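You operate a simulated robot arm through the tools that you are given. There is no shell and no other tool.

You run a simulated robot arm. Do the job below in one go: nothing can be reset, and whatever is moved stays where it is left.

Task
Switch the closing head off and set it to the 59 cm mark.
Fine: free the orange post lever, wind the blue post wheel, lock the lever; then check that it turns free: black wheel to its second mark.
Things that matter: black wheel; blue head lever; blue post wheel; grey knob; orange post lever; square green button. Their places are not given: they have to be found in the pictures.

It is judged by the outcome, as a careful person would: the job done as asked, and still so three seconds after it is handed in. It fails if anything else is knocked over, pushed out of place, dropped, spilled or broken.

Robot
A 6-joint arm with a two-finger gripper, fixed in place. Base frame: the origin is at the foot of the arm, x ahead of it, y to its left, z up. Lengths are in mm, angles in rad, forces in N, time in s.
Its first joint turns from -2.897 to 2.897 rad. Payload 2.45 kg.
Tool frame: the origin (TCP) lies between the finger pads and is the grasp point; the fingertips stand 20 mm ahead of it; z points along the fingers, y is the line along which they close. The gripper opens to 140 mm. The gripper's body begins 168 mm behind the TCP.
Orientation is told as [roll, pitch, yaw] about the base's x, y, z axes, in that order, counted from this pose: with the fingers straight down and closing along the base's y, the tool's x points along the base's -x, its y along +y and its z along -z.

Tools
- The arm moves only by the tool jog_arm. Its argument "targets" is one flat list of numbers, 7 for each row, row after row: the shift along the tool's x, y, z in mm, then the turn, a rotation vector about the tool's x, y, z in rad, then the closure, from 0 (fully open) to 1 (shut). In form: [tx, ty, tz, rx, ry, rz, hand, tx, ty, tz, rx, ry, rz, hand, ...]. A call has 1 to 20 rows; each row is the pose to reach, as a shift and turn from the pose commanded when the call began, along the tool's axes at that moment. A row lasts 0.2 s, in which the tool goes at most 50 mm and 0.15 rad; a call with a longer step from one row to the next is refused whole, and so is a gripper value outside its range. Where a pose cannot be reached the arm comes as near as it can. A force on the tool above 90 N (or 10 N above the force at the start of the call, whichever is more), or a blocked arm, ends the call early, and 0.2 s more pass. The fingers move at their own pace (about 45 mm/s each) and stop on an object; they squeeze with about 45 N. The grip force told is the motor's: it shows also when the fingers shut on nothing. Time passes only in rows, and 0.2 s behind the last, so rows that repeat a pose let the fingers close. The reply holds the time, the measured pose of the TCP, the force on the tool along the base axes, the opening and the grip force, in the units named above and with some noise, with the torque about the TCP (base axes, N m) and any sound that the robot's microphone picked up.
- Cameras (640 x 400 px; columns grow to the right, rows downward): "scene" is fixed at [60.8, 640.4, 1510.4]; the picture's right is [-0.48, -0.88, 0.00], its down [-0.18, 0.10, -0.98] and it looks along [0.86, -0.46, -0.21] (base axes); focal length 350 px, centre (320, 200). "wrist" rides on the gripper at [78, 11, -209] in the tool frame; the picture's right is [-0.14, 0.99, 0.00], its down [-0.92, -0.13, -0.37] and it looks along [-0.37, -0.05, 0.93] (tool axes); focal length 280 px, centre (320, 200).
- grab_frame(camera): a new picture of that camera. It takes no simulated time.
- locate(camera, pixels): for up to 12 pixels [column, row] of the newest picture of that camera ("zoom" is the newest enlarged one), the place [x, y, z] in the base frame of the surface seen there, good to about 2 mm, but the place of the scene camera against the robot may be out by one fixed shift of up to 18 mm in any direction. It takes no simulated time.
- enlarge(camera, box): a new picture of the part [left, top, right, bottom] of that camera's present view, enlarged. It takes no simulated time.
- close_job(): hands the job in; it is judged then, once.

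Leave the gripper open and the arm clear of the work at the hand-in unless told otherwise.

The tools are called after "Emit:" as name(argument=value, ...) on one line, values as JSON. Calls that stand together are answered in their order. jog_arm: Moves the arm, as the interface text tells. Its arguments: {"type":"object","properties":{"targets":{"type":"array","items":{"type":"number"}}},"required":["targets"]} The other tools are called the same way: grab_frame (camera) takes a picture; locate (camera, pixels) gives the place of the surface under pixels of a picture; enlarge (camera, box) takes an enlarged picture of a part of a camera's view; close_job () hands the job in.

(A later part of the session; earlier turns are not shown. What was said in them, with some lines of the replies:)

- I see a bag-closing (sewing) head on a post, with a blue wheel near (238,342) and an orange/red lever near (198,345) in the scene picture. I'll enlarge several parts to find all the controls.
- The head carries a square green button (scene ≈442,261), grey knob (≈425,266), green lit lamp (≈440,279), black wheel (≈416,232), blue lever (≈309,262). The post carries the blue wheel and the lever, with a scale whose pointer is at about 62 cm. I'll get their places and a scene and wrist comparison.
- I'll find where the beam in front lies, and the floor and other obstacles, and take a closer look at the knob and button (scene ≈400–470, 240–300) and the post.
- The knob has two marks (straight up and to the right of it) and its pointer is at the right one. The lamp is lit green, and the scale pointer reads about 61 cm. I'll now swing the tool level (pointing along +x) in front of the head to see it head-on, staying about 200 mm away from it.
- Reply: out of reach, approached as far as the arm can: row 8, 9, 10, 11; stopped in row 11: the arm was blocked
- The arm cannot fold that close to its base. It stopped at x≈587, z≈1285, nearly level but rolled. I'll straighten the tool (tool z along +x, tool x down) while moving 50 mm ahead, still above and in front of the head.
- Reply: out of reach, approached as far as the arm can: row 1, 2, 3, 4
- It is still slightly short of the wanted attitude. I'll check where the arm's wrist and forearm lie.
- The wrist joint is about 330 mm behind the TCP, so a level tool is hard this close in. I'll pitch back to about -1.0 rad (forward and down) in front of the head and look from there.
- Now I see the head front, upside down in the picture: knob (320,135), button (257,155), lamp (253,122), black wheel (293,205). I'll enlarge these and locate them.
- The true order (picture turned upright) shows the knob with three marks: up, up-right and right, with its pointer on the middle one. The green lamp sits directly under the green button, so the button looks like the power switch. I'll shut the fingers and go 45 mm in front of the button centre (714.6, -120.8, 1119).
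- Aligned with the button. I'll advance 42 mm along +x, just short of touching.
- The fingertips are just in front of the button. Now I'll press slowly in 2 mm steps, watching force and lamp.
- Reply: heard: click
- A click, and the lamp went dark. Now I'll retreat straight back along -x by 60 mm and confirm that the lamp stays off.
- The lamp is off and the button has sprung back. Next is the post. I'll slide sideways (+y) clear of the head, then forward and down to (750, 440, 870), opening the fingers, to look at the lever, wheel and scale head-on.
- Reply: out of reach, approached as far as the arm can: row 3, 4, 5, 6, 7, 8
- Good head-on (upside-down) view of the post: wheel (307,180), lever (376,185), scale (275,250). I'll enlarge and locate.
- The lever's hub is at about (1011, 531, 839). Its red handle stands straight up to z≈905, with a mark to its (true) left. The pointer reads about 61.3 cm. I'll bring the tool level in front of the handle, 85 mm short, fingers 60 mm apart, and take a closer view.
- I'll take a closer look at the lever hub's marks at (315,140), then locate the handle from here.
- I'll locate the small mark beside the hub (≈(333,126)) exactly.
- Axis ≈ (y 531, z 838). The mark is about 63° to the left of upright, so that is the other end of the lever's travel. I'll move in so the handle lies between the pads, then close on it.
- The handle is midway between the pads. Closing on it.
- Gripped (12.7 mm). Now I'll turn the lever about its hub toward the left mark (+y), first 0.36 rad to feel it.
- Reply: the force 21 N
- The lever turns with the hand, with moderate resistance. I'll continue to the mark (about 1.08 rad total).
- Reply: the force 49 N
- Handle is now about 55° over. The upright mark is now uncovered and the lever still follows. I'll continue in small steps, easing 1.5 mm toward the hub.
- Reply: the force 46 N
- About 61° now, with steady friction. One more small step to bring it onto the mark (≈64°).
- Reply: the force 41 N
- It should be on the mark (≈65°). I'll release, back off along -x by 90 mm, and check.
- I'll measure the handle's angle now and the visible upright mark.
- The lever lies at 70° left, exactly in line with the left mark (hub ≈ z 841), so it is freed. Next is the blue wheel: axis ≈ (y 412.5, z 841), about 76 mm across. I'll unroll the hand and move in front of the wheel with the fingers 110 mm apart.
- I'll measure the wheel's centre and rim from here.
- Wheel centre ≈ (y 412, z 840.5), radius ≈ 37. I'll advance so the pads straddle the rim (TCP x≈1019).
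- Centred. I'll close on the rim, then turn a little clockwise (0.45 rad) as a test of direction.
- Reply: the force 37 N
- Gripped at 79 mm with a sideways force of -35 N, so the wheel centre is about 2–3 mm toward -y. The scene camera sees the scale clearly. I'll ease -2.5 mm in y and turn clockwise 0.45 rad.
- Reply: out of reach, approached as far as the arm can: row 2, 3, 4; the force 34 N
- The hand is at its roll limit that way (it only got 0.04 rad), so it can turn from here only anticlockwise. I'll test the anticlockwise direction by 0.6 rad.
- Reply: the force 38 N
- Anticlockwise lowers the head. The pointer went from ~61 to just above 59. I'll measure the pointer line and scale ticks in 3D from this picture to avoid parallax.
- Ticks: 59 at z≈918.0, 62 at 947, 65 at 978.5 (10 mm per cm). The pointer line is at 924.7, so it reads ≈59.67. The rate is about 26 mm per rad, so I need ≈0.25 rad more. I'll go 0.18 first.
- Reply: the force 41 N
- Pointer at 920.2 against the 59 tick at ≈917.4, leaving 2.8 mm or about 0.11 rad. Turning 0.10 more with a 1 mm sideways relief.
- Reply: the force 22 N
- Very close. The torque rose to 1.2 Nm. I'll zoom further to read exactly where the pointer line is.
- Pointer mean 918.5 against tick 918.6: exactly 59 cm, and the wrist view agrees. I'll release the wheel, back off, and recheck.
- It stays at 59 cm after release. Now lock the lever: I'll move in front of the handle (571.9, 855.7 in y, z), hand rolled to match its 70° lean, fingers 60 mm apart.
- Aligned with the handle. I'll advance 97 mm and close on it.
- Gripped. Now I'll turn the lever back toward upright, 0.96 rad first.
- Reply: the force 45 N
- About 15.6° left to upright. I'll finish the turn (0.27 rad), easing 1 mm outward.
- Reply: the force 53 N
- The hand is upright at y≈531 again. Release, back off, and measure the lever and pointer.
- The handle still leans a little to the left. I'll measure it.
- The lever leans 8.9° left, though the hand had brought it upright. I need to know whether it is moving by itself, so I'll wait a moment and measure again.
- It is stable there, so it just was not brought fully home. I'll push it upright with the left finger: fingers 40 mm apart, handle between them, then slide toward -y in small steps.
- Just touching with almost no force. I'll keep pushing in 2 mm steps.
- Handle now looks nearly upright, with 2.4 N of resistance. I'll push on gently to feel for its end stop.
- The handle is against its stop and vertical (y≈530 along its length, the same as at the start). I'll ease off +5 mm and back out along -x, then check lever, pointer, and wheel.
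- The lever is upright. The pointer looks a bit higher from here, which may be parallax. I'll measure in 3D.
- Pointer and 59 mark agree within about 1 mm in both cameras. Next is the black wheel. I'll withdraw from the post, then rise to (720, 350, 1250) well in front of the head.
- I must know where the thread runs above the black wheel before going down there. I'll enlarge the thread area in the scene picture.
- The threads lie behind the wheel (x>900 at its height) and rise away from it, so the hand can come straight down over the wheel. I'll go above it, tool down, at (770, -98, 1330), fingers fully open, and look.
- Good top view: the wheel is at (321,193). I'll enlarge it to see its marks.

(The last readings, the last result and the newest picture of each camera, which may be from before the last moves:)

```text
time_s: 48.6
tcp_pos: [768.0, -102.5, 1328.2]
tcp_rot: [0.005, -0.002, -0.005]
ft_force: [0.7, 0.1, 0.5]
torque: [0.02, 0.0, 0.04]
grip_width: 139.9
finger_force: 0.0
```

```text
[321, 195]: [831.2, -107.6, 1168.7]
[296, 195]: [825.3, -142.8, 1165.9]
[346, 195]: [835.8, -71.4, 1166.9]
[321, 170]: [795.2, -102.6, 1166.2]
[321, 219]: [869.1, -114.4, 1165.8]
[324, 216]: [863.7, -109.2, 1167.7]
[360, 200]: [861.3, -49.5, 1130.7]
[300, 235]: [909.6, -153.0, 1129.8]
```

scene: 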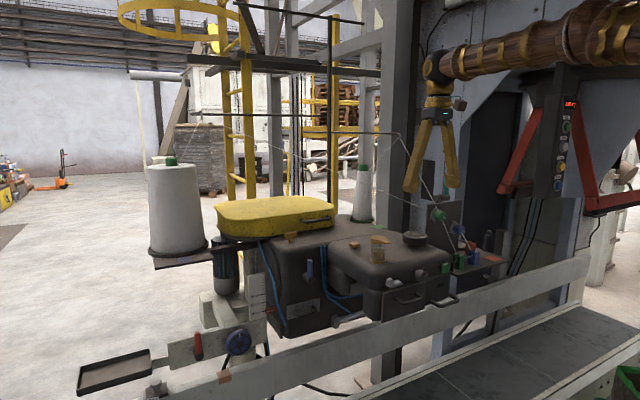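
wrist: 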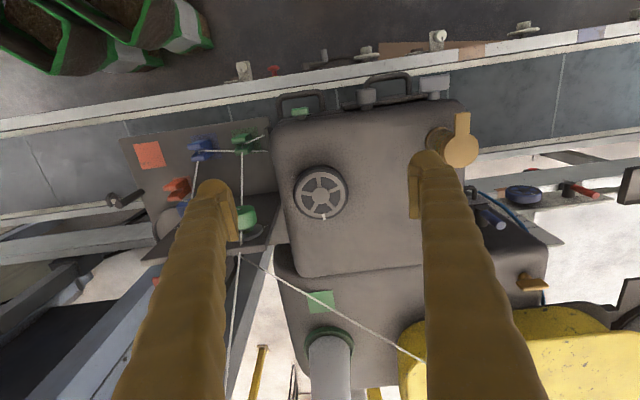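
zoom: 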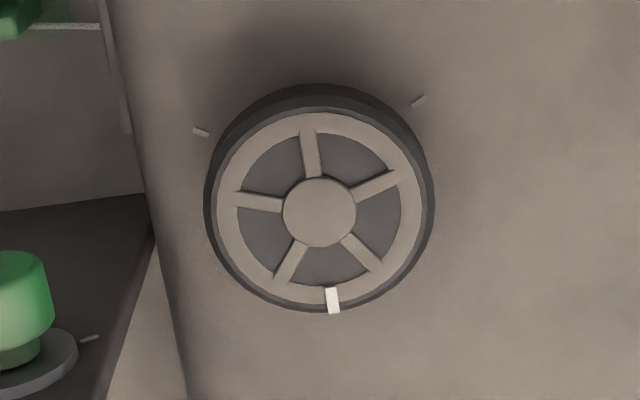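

Wheel centre ≈ (831.5, -107.5), top z≈1168. A white pointer sits on the rim pointing to +x, and two marks show on the head (zoom (418,102) and (200,132)). A mark on the far side could be hidden by the rim. I'll locate these, then look from further forward.

Emit:
locate(camera="wrist", pixels=[[344.5, 169.5], [343.5, 170.2], [345.5, 168.8], [292.2, 176.7], [291, 176], [293.5, 177.3], [323.5, 212], [324.2, 220]])

Emit:
jog_arm(targets=[-25, 0, 0, 0, 0, 0, 0.3, -50, 0, 0, 0, 0, 0, 0.3, -75, 0, 0, 0, 0, 0, 0.3, -100, 0, 0, 0, 0, 0, 0.3, -100, 0, 0, 0, 0, 0, 0.3])

Emit:
grab_frame(camera="wrist")

Emit:
enlarge(camera="wrist", box=[260, 60, 380, 180])

```text
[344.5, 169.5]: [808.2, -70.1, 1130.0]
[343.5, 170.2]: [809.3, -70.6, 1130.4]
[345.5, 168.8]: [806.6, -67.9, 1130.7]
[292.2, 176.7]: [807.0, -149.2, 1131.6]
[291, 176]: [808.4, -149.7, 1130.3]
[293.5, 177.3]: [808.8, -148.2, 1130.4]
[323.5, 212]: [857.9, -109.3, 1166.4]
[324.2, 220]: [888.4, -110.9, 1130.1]
```

```text
time_s: 49.8
tcp_pos: [870.0, -100.7, 1326.9]
tcp_rot: [0.006, -0.004, -0.005]
ft_force: [-0.1, -1.2, -0.7]
torque: [0.01, -0.03, 0.01]
grip_width: 98.0
finger_force: 0.0
```

```text
taken
```

wrist: 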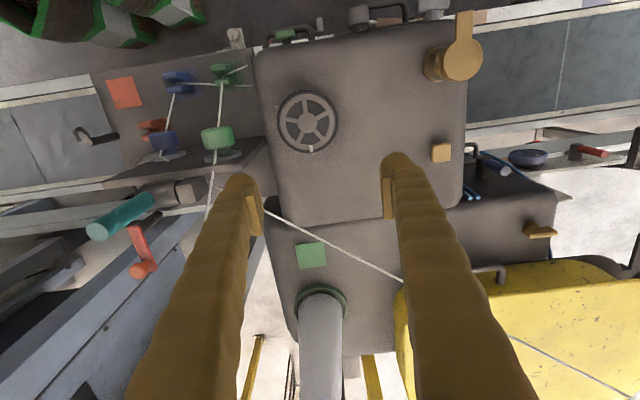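

```text
3.33 times, centred on (320, 120) of wrist
```

zoom: 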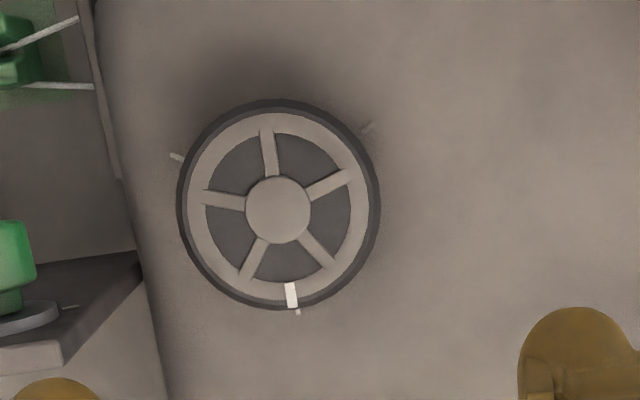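

From here I see a third mark at zoom (297,311), right at the white pointer: the wheel stands on that mark (+x). The marks are 120° apart. I'll look closely at the marks for any difference such as numbering or length.

Emit:
enlarge(camera="wrist", box=[268, 84, 308, 124])

Emit:
enlarge(camera="wrist", box=[315, 80, 355, 120])

Emit:
enlarge(camera="wrist", box=[293, 135, 333, 175])

Emit:
enlarge(camera="scene", box=[392, 222, 448, 262])

```text
10.00 times, centred on (288, 104) of wrist
```

zoom: 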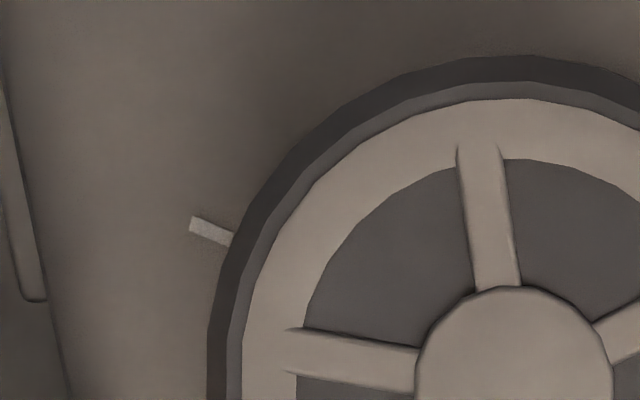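

```text
10.00 times, centred on (335, 100) of wrist
```

zoom: 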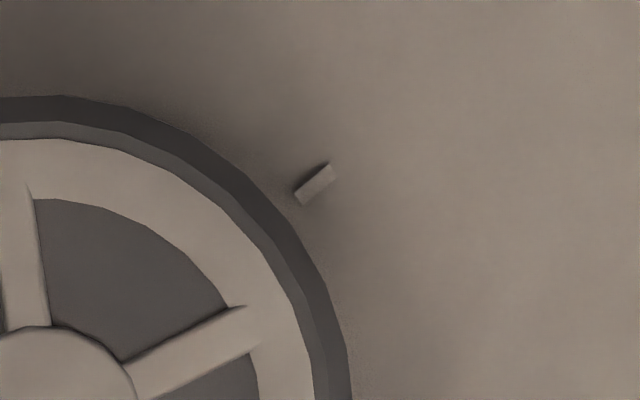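

```text
10.00 times, centred on (313, 155) of wrist
```

zoom: 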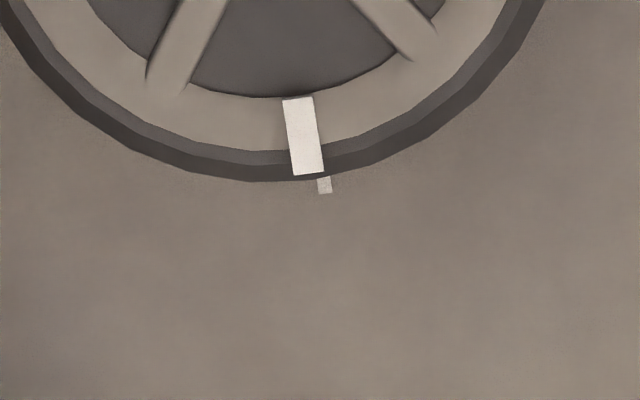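

```text
10.00 times, centred on (420, 242) of scene
```

zoom: 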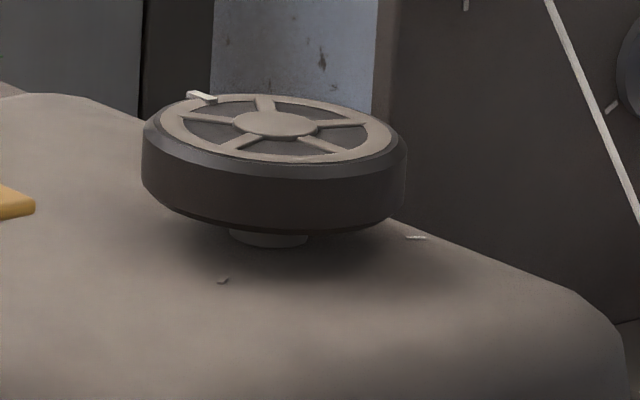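

No labels. Before gripping I check clearance to the dark tension plate at the right of the wheel, by locating its edge.

Emit:
locate(camera="wrist", pixels=[[262, 142], [262, 160], [255, 150], [250, 170], [222, 155], [218, 135], [265, 180], [268, 110], [270, 130], [313.4, 153.5], [313, 148], [240, 165]])

Emit:
enlarge(camera="wrist", box=[200, 60, 360, 220])

```text
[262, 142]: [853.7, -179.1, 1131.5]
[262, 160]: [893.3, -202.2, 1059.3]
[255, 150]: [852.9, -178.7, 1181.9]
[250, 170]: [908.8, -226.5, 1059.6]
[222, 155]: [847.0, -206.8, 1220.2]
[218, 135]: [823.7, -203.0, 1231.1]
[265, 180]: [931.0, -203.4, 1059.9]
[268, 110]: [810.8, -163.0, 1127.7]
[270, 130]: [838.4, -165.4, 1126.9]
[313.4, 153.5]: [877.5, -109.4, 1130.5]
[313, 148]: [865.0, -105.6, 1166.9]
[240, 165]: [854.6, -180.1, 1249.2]
```

```text
2.50 times, centred on (280, 140) of wrist
```

zoom: 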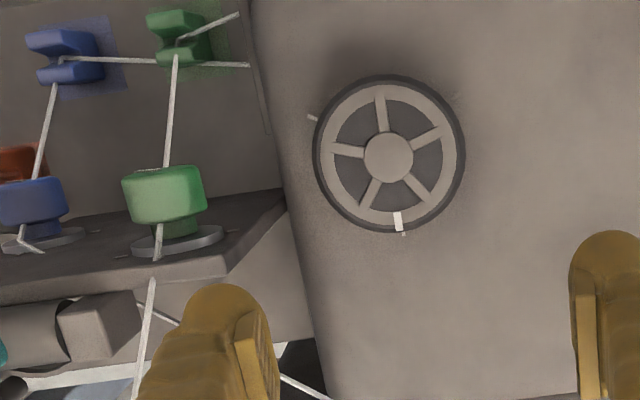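

The tension plate edge is 34 mm from the rim on the -y side, so I'll grip the wheel along x instead (hand turned 90°). I'll turn the hand while moving above the wheel centre (831.4, -107.8), z 1260.

Emit:
jog_arm(targets=[3.5, -0.6, 0, 0, 0, -0.143, 0.286, 7, -1.3, 0, 0, 0, -0.286, 0.286, 10.5, -1.9, 0, 0, 0, -0.428, 0.286, 14, -2.6, 0, 0, 0, -0.571, 0.286, 17.5, -3.2, 6, 0, 0, -0.714, 0.286, 21, -3.9, 12, 0, 0, -0.857, 0.286, 24.6, -4.5, 22, 0, 0, -1, 0.286, 28, -5.2, 33, 0, 0, -1.142, 0.286, 31.6, -5.8, 44, 0, 0, -1.285, 0.286, 35, -6.5, 56, 0, 0, -1.428, 0.286, 38.6, -7.1, 67, 0, 0, -1.571, 0.286, 38.6, -7.1, 67, 0, 0, -1.571, 0.286])

Emit:
grab_frame(camera="wrist")

Emit:
grab_frame(camera="scene")

```text
time_s: 52.4
tcp_pos: [830.4, -104.3, 1259.7]
tcp_rot: [-0.003, -0.005, 1.569]
ft_force: [0.0, 0.3, 0.7]
torque: [0.01, 0.02, 0.0]
grip_width: 100.2
finger_force: 0.1
```

```text
taken
```

wrist: 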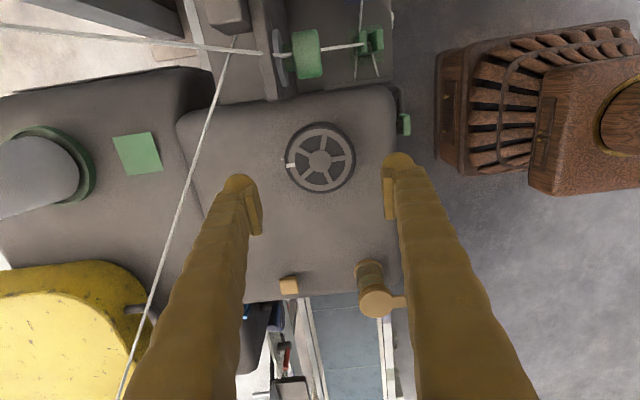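

```text
taken
```

scene: 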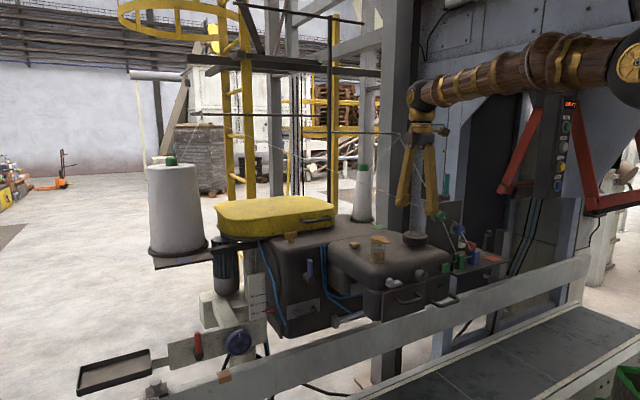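

I'll re-measure the wheel centre from this view: it is at (320,158).

Emit:
enlarge(camera="wrist", box=[270, 110, 370, 210])

Emit:
locate(camera="wrist", pixels=[[320, 160], [290, 160], [350, 160], [320, 128], [320, 189], [290, 164], [400, 125]])

```text
4.00 times, centred on (320, 160) of wrist
```

zoom: 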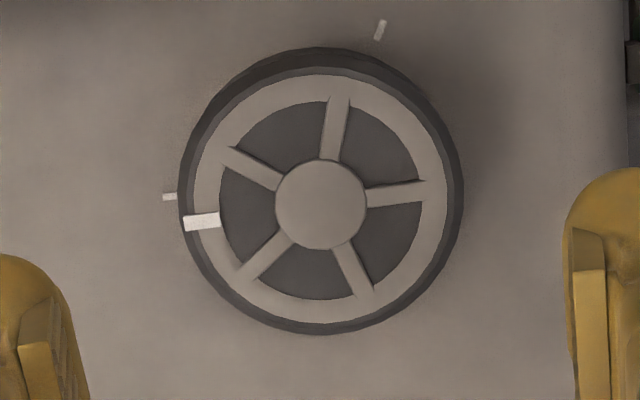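

```text
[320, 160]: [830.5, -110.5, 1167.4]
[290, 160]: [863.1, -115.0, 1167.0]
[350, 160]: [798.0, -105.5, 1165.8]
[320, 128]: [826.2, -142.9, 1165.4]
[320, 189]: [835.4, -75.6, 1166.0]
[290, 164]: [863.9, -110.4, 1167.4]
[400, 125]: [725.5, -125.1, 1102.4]
```

The wheel centre is about 5 mm further toward -y than the tool axis. I'll correct that and go down to TCP z≈1158 (fingertips about 8 mm above the head), fingers 100 mm apart.

Emit:
jog_arm(targets=[5, 0, 30, 0, 0, 0, 0.286, 5, 0, 60, 0, 0, 0, 0.286, 5, 0, 85, 0, 0, 0, 0.286, 5, 0, 101, 0, 0, 0, 0.286, 5, 0, 101, 0, 0, 0, 0.286])

Emit:
grab_frame(camera="wrist")

Emit:
enlarge(camera="scene", box=[370, 180, 470, 260])

```text
time_s: 53.6
tcp_pos: [829.0, -111.5, 1159.3]
tcp_rot: [-0.004, -0.004, 1.568]
ft_force: [0.6, -0.5, 0.2]
torque: [-0.02, 0.01, -0.05]
grip_width: 100.1
finger_force: 0.1
```

```text
taken
```

wrist: 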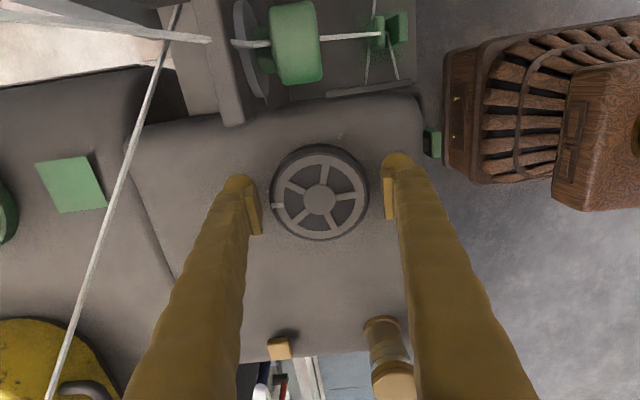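

```text
5.00 times, centred on (420, 220) of scene
```

zoom: 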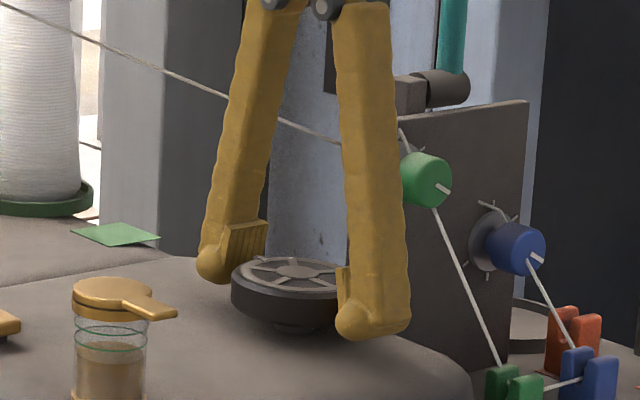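

Centred on the wheel. I'll close on the rim.

Emit:
jog_arm(targets=[0, 0, 0, 0, 0, 0, 0.6, 0, 0, 0, 0, 0, 0, 0.6, 0, 0, 0, 0, 0, 0, 0.6, 0, 0, 0, 0, 0, 0, 0.6])

```text
time_s: 54.6
tcp_pos: [829.2, -110.3, 1159.5]
tcp_rot: [-0.003, -0.005, 1.566]
ft_force: [12.6, -0.8, -1.1]
torque: [0.06, -0.1, 0.01]
grip_width: 79.2
finger_force: 45.3
```

Gripped at 79 mm. First a small clockwise test (seen from above), 0.3 rad, feeling for a stop.

Emit:
jog_arm(targets=[0, 0, 0, 0, 0, 0.1, 0.6, 0, 0, 0, 0, 0, 0.2, 0.6, 0, 0, 0, 0, 0, 0.3, 0.6])

Emit:
enlarge(camera="wrist", box=[250, 130, 390, 270])

```text
time_s: 55.4
tcp_pos: [829.4, -111.3, 1160.0]
tcp_rot: [0.0, -0.008, 1.266]
ft_force: [10.4, 10.5, 7.9]
torque: [-0.03, -0.24, -0.01]
grip_width: 79.2
finger_force: 45.1
```

```text
2.86 times, centred on (320, 200) of wrist
```

zoom: 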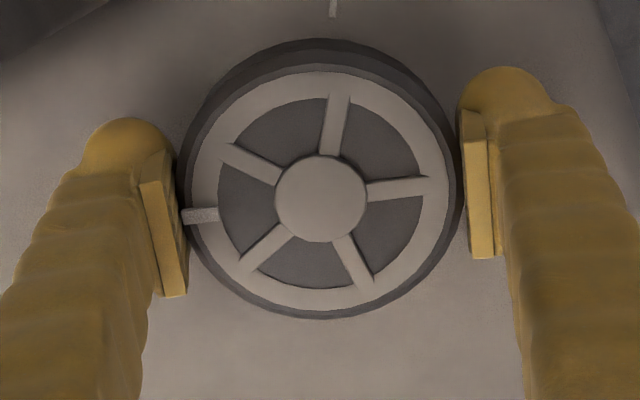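

The wheel turned freely clockwise. Now back and 0.3 rad beyond the start the other way, to learn whether that side has a stop.

Emit:
jog_arm(targets=[0, 0, 0, 0, 0, -0.12, 0.6, 0, 0, 0, 0, 0, -0.24, 0.6, 0, 0, 0, 0, 0, -0.36, 0.6, 0, 0, 0, 0, 0, -0.48, 0.6, 0, 0, 0, 0, 0, -0.6, 0.6])

Emit:
enlarge(camera="wrist", box=[250, 130, 390, 270])

```text
time_s: 56.6
tcp_pos: [830.0, -111.1, 1159.5]
tcp_rot: [-0.003, -0.003, 1.868]
ft_force: [19.6, -2.3, 3.2]
torque: [0.0, -0.11, -0.96]
grip_width: 79.5
finger_force: 27.2
```

```text
2.86 times, centred on (320, 200) of wrist
```

zoom: 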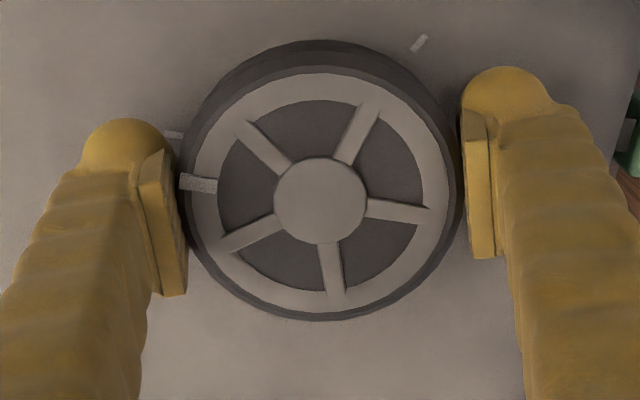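

A firm stop: the wheel held (torque about 1 Nm, it slipped in the fingers) at its first mark. So the wheel's travel runs clockwise from the first mark, and the second mark is the one 120° clockwise (on the -y side). I'll turn it clockwise 1.05 rad with this grip.

Emit:
jog_arm(targets=[0, 0, 0, 0, 0, 0.13, 0.6, 0, 0, 0, 0, 0, 0.26, 0.6, 0, 0, 0, 0, 0, 0.39, 0.6, 0, 0, 0, 0, 0, 0.52, 0.6, 0, 0, 0, 0, 0, 0.65, 0.6, 0, 0, 0, 0, 0, 0.78, 0.6, 0, 0, 0, 0, 0, 0.91, 0.6, 0, 0, 0, 0, 0, 1.05, 0.6, 0, 0, 0, 0, 0, 1.05, 0.6])

Emit:
grab_frame(camera="wrist")

Emit:
enlarge(camera="scene", box=[370, 180, 470, 260])

```text
time_s: 58.6
tcp_pos: [827.5, -110.7, 1160.1]
tcp_rot: [0.004, -0.004, 0.816]
ft_force: [-17.6, 13.5, 5.5]
torque: [0.35, 0.65, 0.02]
grip_width: 79.4
finger_force: 45.0
```

```text
taken
```

wrist: 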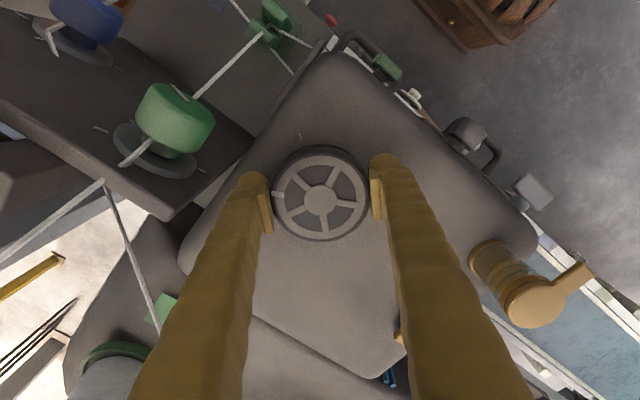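

```text
5.00 times, centred on (420, 220) of scene
```

zoom: 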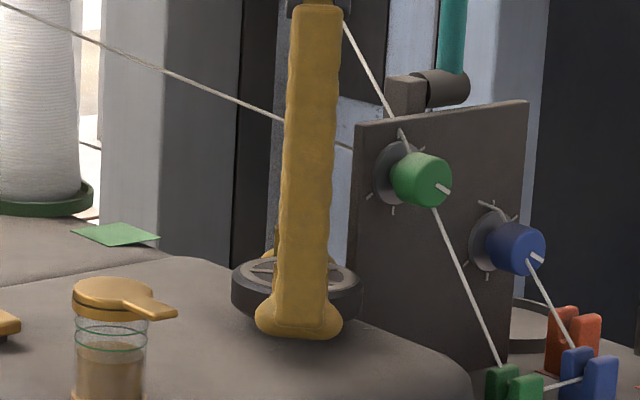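

The pointer is now about half way. I'll release, turn the hand back 1.0 rad with the fingers clear, and measure the pointer and the second mark (at (298,135)).

Emit:
locate(camera="wrist", pixels=[[320, 199], [278, 194], [284, 195], [298, 135], [299, 138]])

Emit:
jog_arm(targets=[0, 0, 0, 0, 0, 0, 0.4, 0, 0, 0, 0, 0, 0, 0.286, 0, 0, 0, 0, 0, 0, 0.286, 0, 0, 0, 0, 0, -0.14, 0.286, 0, 0, 0, 0, 0, -0.28, 0.286, 0, 0, 0, 0, 0, -0.42, 0.286, 0, 0, 0, 0, 0, -0.56, 0.286, 0, 0, 0, 0, 0, -0.7, 0.286, 0, 0, 0, 0, 0, -0.84, 0.286, 0, 0, 0, 0, 0, -0.95, 0.286, 0, 0, 0, 0, 0, -0.95, 0.286])

Emit:
enlarge(camera="wrist", box=[250, 110, 390, 250])

```text
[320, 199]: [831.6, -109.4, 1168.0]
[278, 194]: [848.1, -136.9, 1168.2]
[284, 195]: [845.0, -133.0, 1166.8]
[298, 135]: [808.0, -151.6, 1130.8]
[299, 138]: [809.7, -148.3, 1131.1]
```

```text
time_s: 61.0
tcp_pos: [829.9, -112.9, 1159.4]
tcp_rot: [-0.002, -0.003, 1.769]
ft_force: [0.6, -0.4, -0.3]
torque: [-0.03, 0.01, 0.0]
grip_width: 100.2
finger_force: 0.1
```

```text
2.86 times, centred on (320, 180) of wrist
```

zoom: 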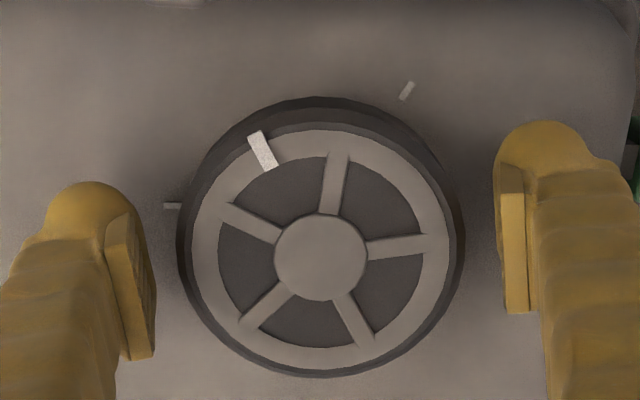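

Pointer at -59°, the second mark at ≈-119.5°. I'll grip again and turn clockwise 1.0 rad, then fine-tune.

Emit:
jog_arm(targets=[0, 0, 0, 0, 0, 0, 0.6, 0, 0, 0, 0, 0, 0, 0.6, 0, 0, 0, 0, 0, 0, 0.6, 0, 0, 0, 0, 0, 0, 0.6, 0, 0, 0, 0, 0, 0.14, 0.6, 0, 0, 0, 0, 0, 0.28, 0.6, 0, 0, 0, 0, 0, 0.42, 0.6, 0, 0, 0, 0, 0, 0.56, 0.6, 0, 0, 0, 0, 0, 0.7, 0.6, 0, 0, 0, 0, 0, 0.84, 0.6, 0, 0, 0, 0, 0, 0.98, 0.6, 0, 0, 0, 0, 0, 1.04, 0.6, 0, 0, 0, 0, 0, 1.04, 0.6])

Emit:
grab_frame(camera="wrist")

Emit:
enlarge(camera="wrist", box=[250, 110, 390, 250])

```text
time_s: 63.8
tcp_pos: [828.4, -110.4, 1159.1]
tcp_rot: [0.001, -0.006, 0.726]
ft_force: [-17.7, 4.6, -5.9]
torque: [0.07, 0.38, 0.01]
grip_width: 79.4
finger_force: 45.4
```

```text
taken
```

wrist: 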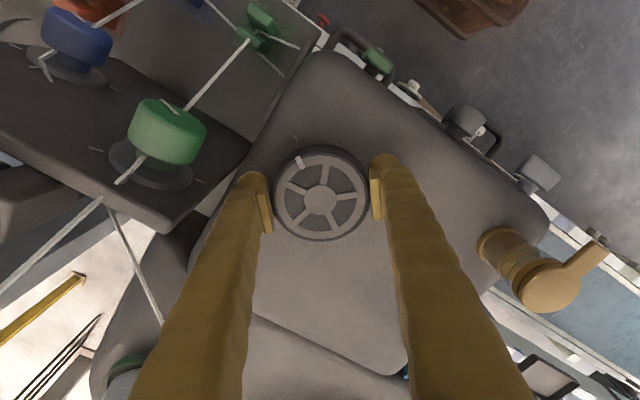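

```text
2.86 times, centred on (320, 180) of wrist
```

zoom: 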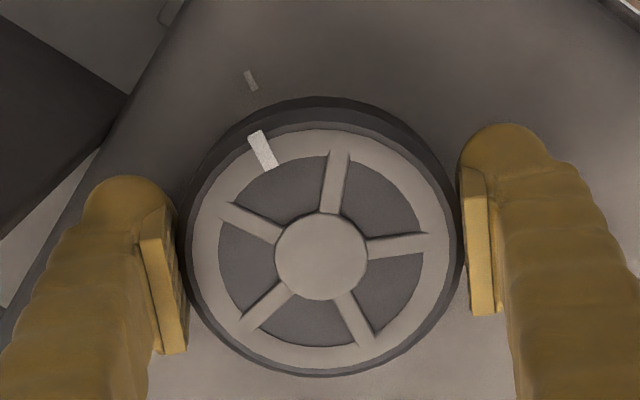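

The pointer and mark look nearly in line. I'll measure both.

Emit:
locate(camera="zoom", pixels=[[257, 138], [263, 150], [270, 162], [255, 135], [247, 75], [250, 81], [254, 88], [321, 257], [200, 250], [440, 250], [321, 140], [321, 360]])

```text
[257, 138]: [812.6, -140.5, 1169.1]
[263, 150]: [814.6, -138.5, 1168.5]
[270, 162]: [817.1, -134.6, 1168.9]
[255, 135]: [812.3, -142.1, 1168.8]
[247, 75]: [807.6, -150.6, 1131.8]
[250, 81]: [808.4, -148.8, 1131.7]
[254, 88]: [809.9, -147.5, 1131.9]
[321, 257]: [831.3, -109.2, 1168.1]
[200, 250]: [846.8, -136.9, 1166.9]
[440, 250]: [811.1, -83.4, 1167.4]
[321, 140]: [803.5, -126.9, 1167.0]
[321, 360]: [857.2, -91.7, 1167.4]
```

The pointer is at -120° and the mark at -119.7°, so the wheel is on its second mark. I'll release and lift straight up.

Emit:
jog_arm(targets=[0, 0, 0, 0, 0, 0, 0.4, 0, 0, 0, 0, 0, 0, 0.286, 0, 0, 0, 0, 0, 0, 0.286, 0, 0, -30, 0, 0, 0, 0.286, 0, 0, -70, 0, 0, 0, 0.286, 0, 0, -110, 0, 0, 0, 0.286, 0, 0, -150, 0, 0, 0, 0.286, 0, 0, -190, 0, 0, 0, 0.286, 0, 0, -190, 0, 0, 0, 0.286])

Emit:
grab_frame(camera="wrist")

Emit:
grab_frame(camera="scene")

```text
time_s: 65.8
tcp_pos: [829.5, -113.8, 1350.5]
tcp_rot: [0.002, -0.007, 0.727]
ft_force: [-0.7, -0.4, -0.2]
torque: [-0.02, 0.04, 0.05]
grip_width: 99.9
finger_force: 0.0
```

```text
taken
```

wrist: 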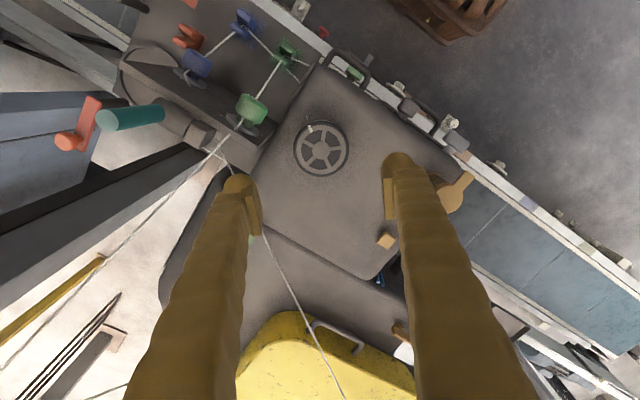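

```text
taken
```

scene: 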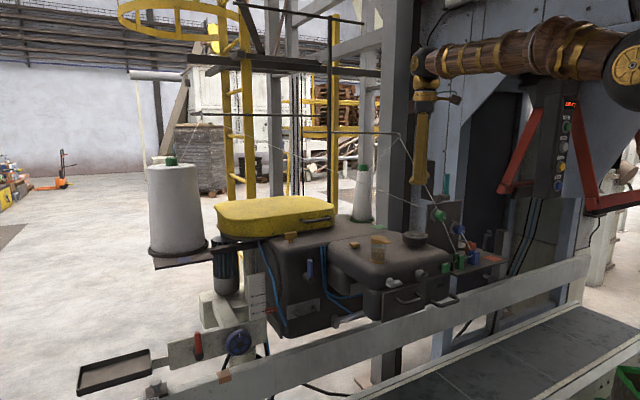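

Lifted clear. I'll check everything from the scene camera: scale pointer, lever, lamp, knob, black wheel.

Emit:
enlarge(camera="scene", box=[180, 260, 320, 380])

Emit:
enlarge(camera="scene", box=[380, 215, 480, 300])

Emit:
enlarge(camera="scene", box=[258, 300, 274, 314])

Emit:
locate(camera="zoom", pixels=[[250, 276], [265, 273], [280, 269], [295, 266], [302, 264], [325, 281], [345, 276], [365, 271], [385, 266], [405, 261], [425, 256], [445, 250]])

```text
3.33 times, centred on (250, 320) of scene
```

zoom: 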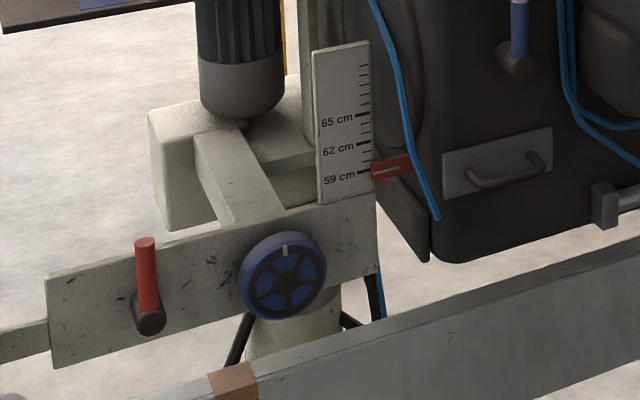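

```text
4.71 times, centred on (430, 258) of scene
```

zoom: 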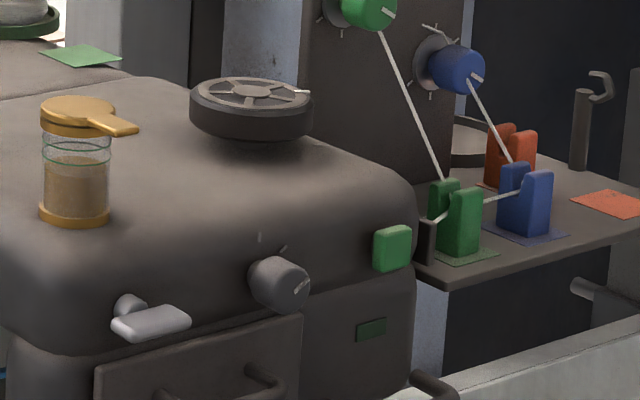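

```text
16.00 times, centred on (266, 307) of scene
```

zoom: 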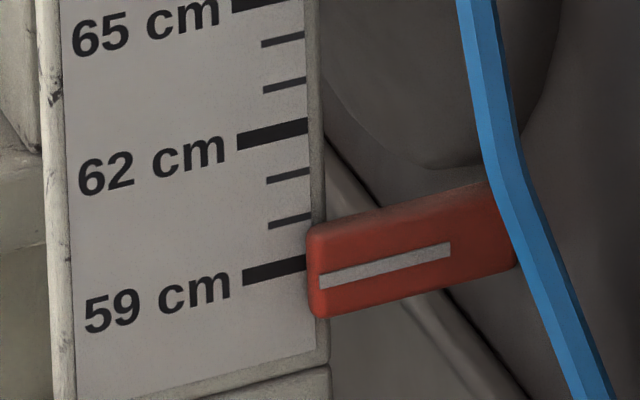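

```text
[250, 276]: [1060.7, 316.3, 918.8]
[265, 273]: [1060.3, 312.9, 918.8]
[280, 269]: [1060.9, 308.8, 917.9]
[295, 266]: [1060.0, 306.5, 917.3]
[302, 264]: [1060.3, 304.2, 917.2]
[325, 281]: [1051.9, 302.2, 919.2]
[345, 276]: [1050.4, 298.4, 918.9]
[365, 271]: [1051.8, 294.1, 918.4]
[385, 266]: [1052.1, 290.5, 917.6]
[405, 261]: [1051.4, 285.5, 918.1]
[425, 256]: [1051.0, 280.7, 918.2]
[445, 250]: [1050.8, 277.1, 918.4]
```

All correct: pointer on 59 (918.4 vs 918.0), lever upright, lamp dark, knob and blue head lever unchanged, black wheel on its second mark. I'll pull the arm back clear of the machine and open the gripper.

Emit:
jog_arm(targets=[20, 34, -16, 0, 0, 0, 0.286, 41, 68, -32, 0, 0, 0, 0.286, 61, 103, -48, 0, 0, 0, 0.2, 82, 137, -64, 0, 0, 0, 0.1, 102, 171, -80, 0, 0, 0, 0, 102, 171, -80, 0, 0, 0, 0, 102, 171, -80, 0, 0, 0, 0])

Emit:
grab_frame(camera="scene")

Emit:
grab_frame(camera="wrist")

```text
time_s: 67.4
tcp_pos: [640.8, -53.7, 1429.1]
tcp_rot: [0.002, -0.005, 0.728]
ft_force: [-0.4, 0.4, 0.2]
torque: [-0.01, 0.01, -0.02]
grip_width: 139.9
finger_force: 0.1
```

```text
taken
```

scene: 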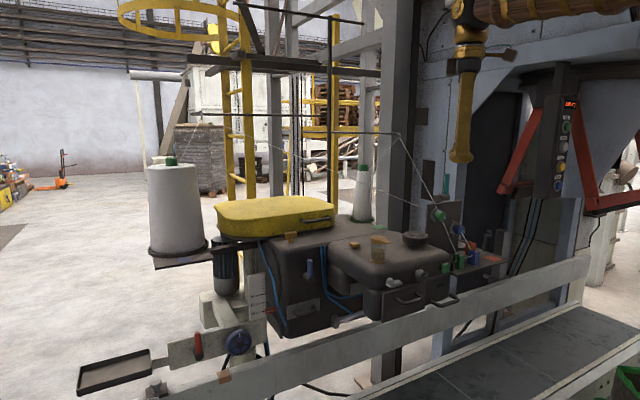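

```text
taken
```

wrist: 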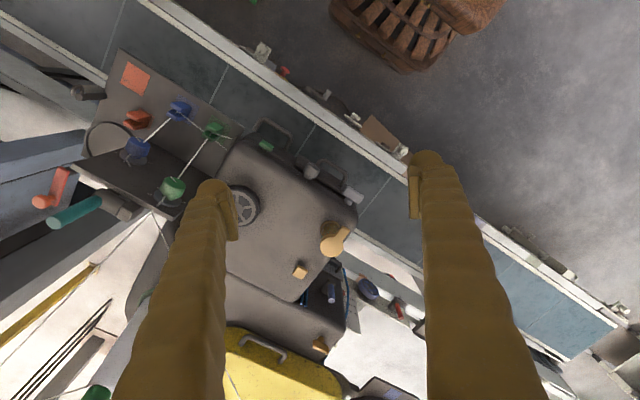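

The arm is clear, the gripper is open, and nothing is out of place. I'm handing the job in.

Emit:
close_job()

```text
The job is handed in.
```

The closing head is switched off, set to the 59 cm mark and locked there, and I've handed the job in.

- **Head off:** I pressed the square green button once. It clicked, the green lamp went dark, and it stayed dark.
- **Height:** I freed the orange post lever and turned the blue post wheel anticlockwise, which took the pointer down from about 61 cm to 59 cm. After locking, it measured within about 1 mm of the 59 mark.
- **Lever locked:** On the first try the lever sprang back about 10° when I let go. I pushed it home, and it now stands upright against its stop, where it was at the start.
- **Free-turn check:** The black wheel turned freely, with almost no resistance. It started on a mark with a stop just behind it, so I took that as the first mark. The second is then the next one clockwise, and the wheel's pointer now stands on it. The marks have no numbers, so this rests on which way the wheel could turn.

I didn't touch the grey knob or the blue head lever, and nothing else looked moved in the last pictures. The arm is clear of the work with the gripper open.
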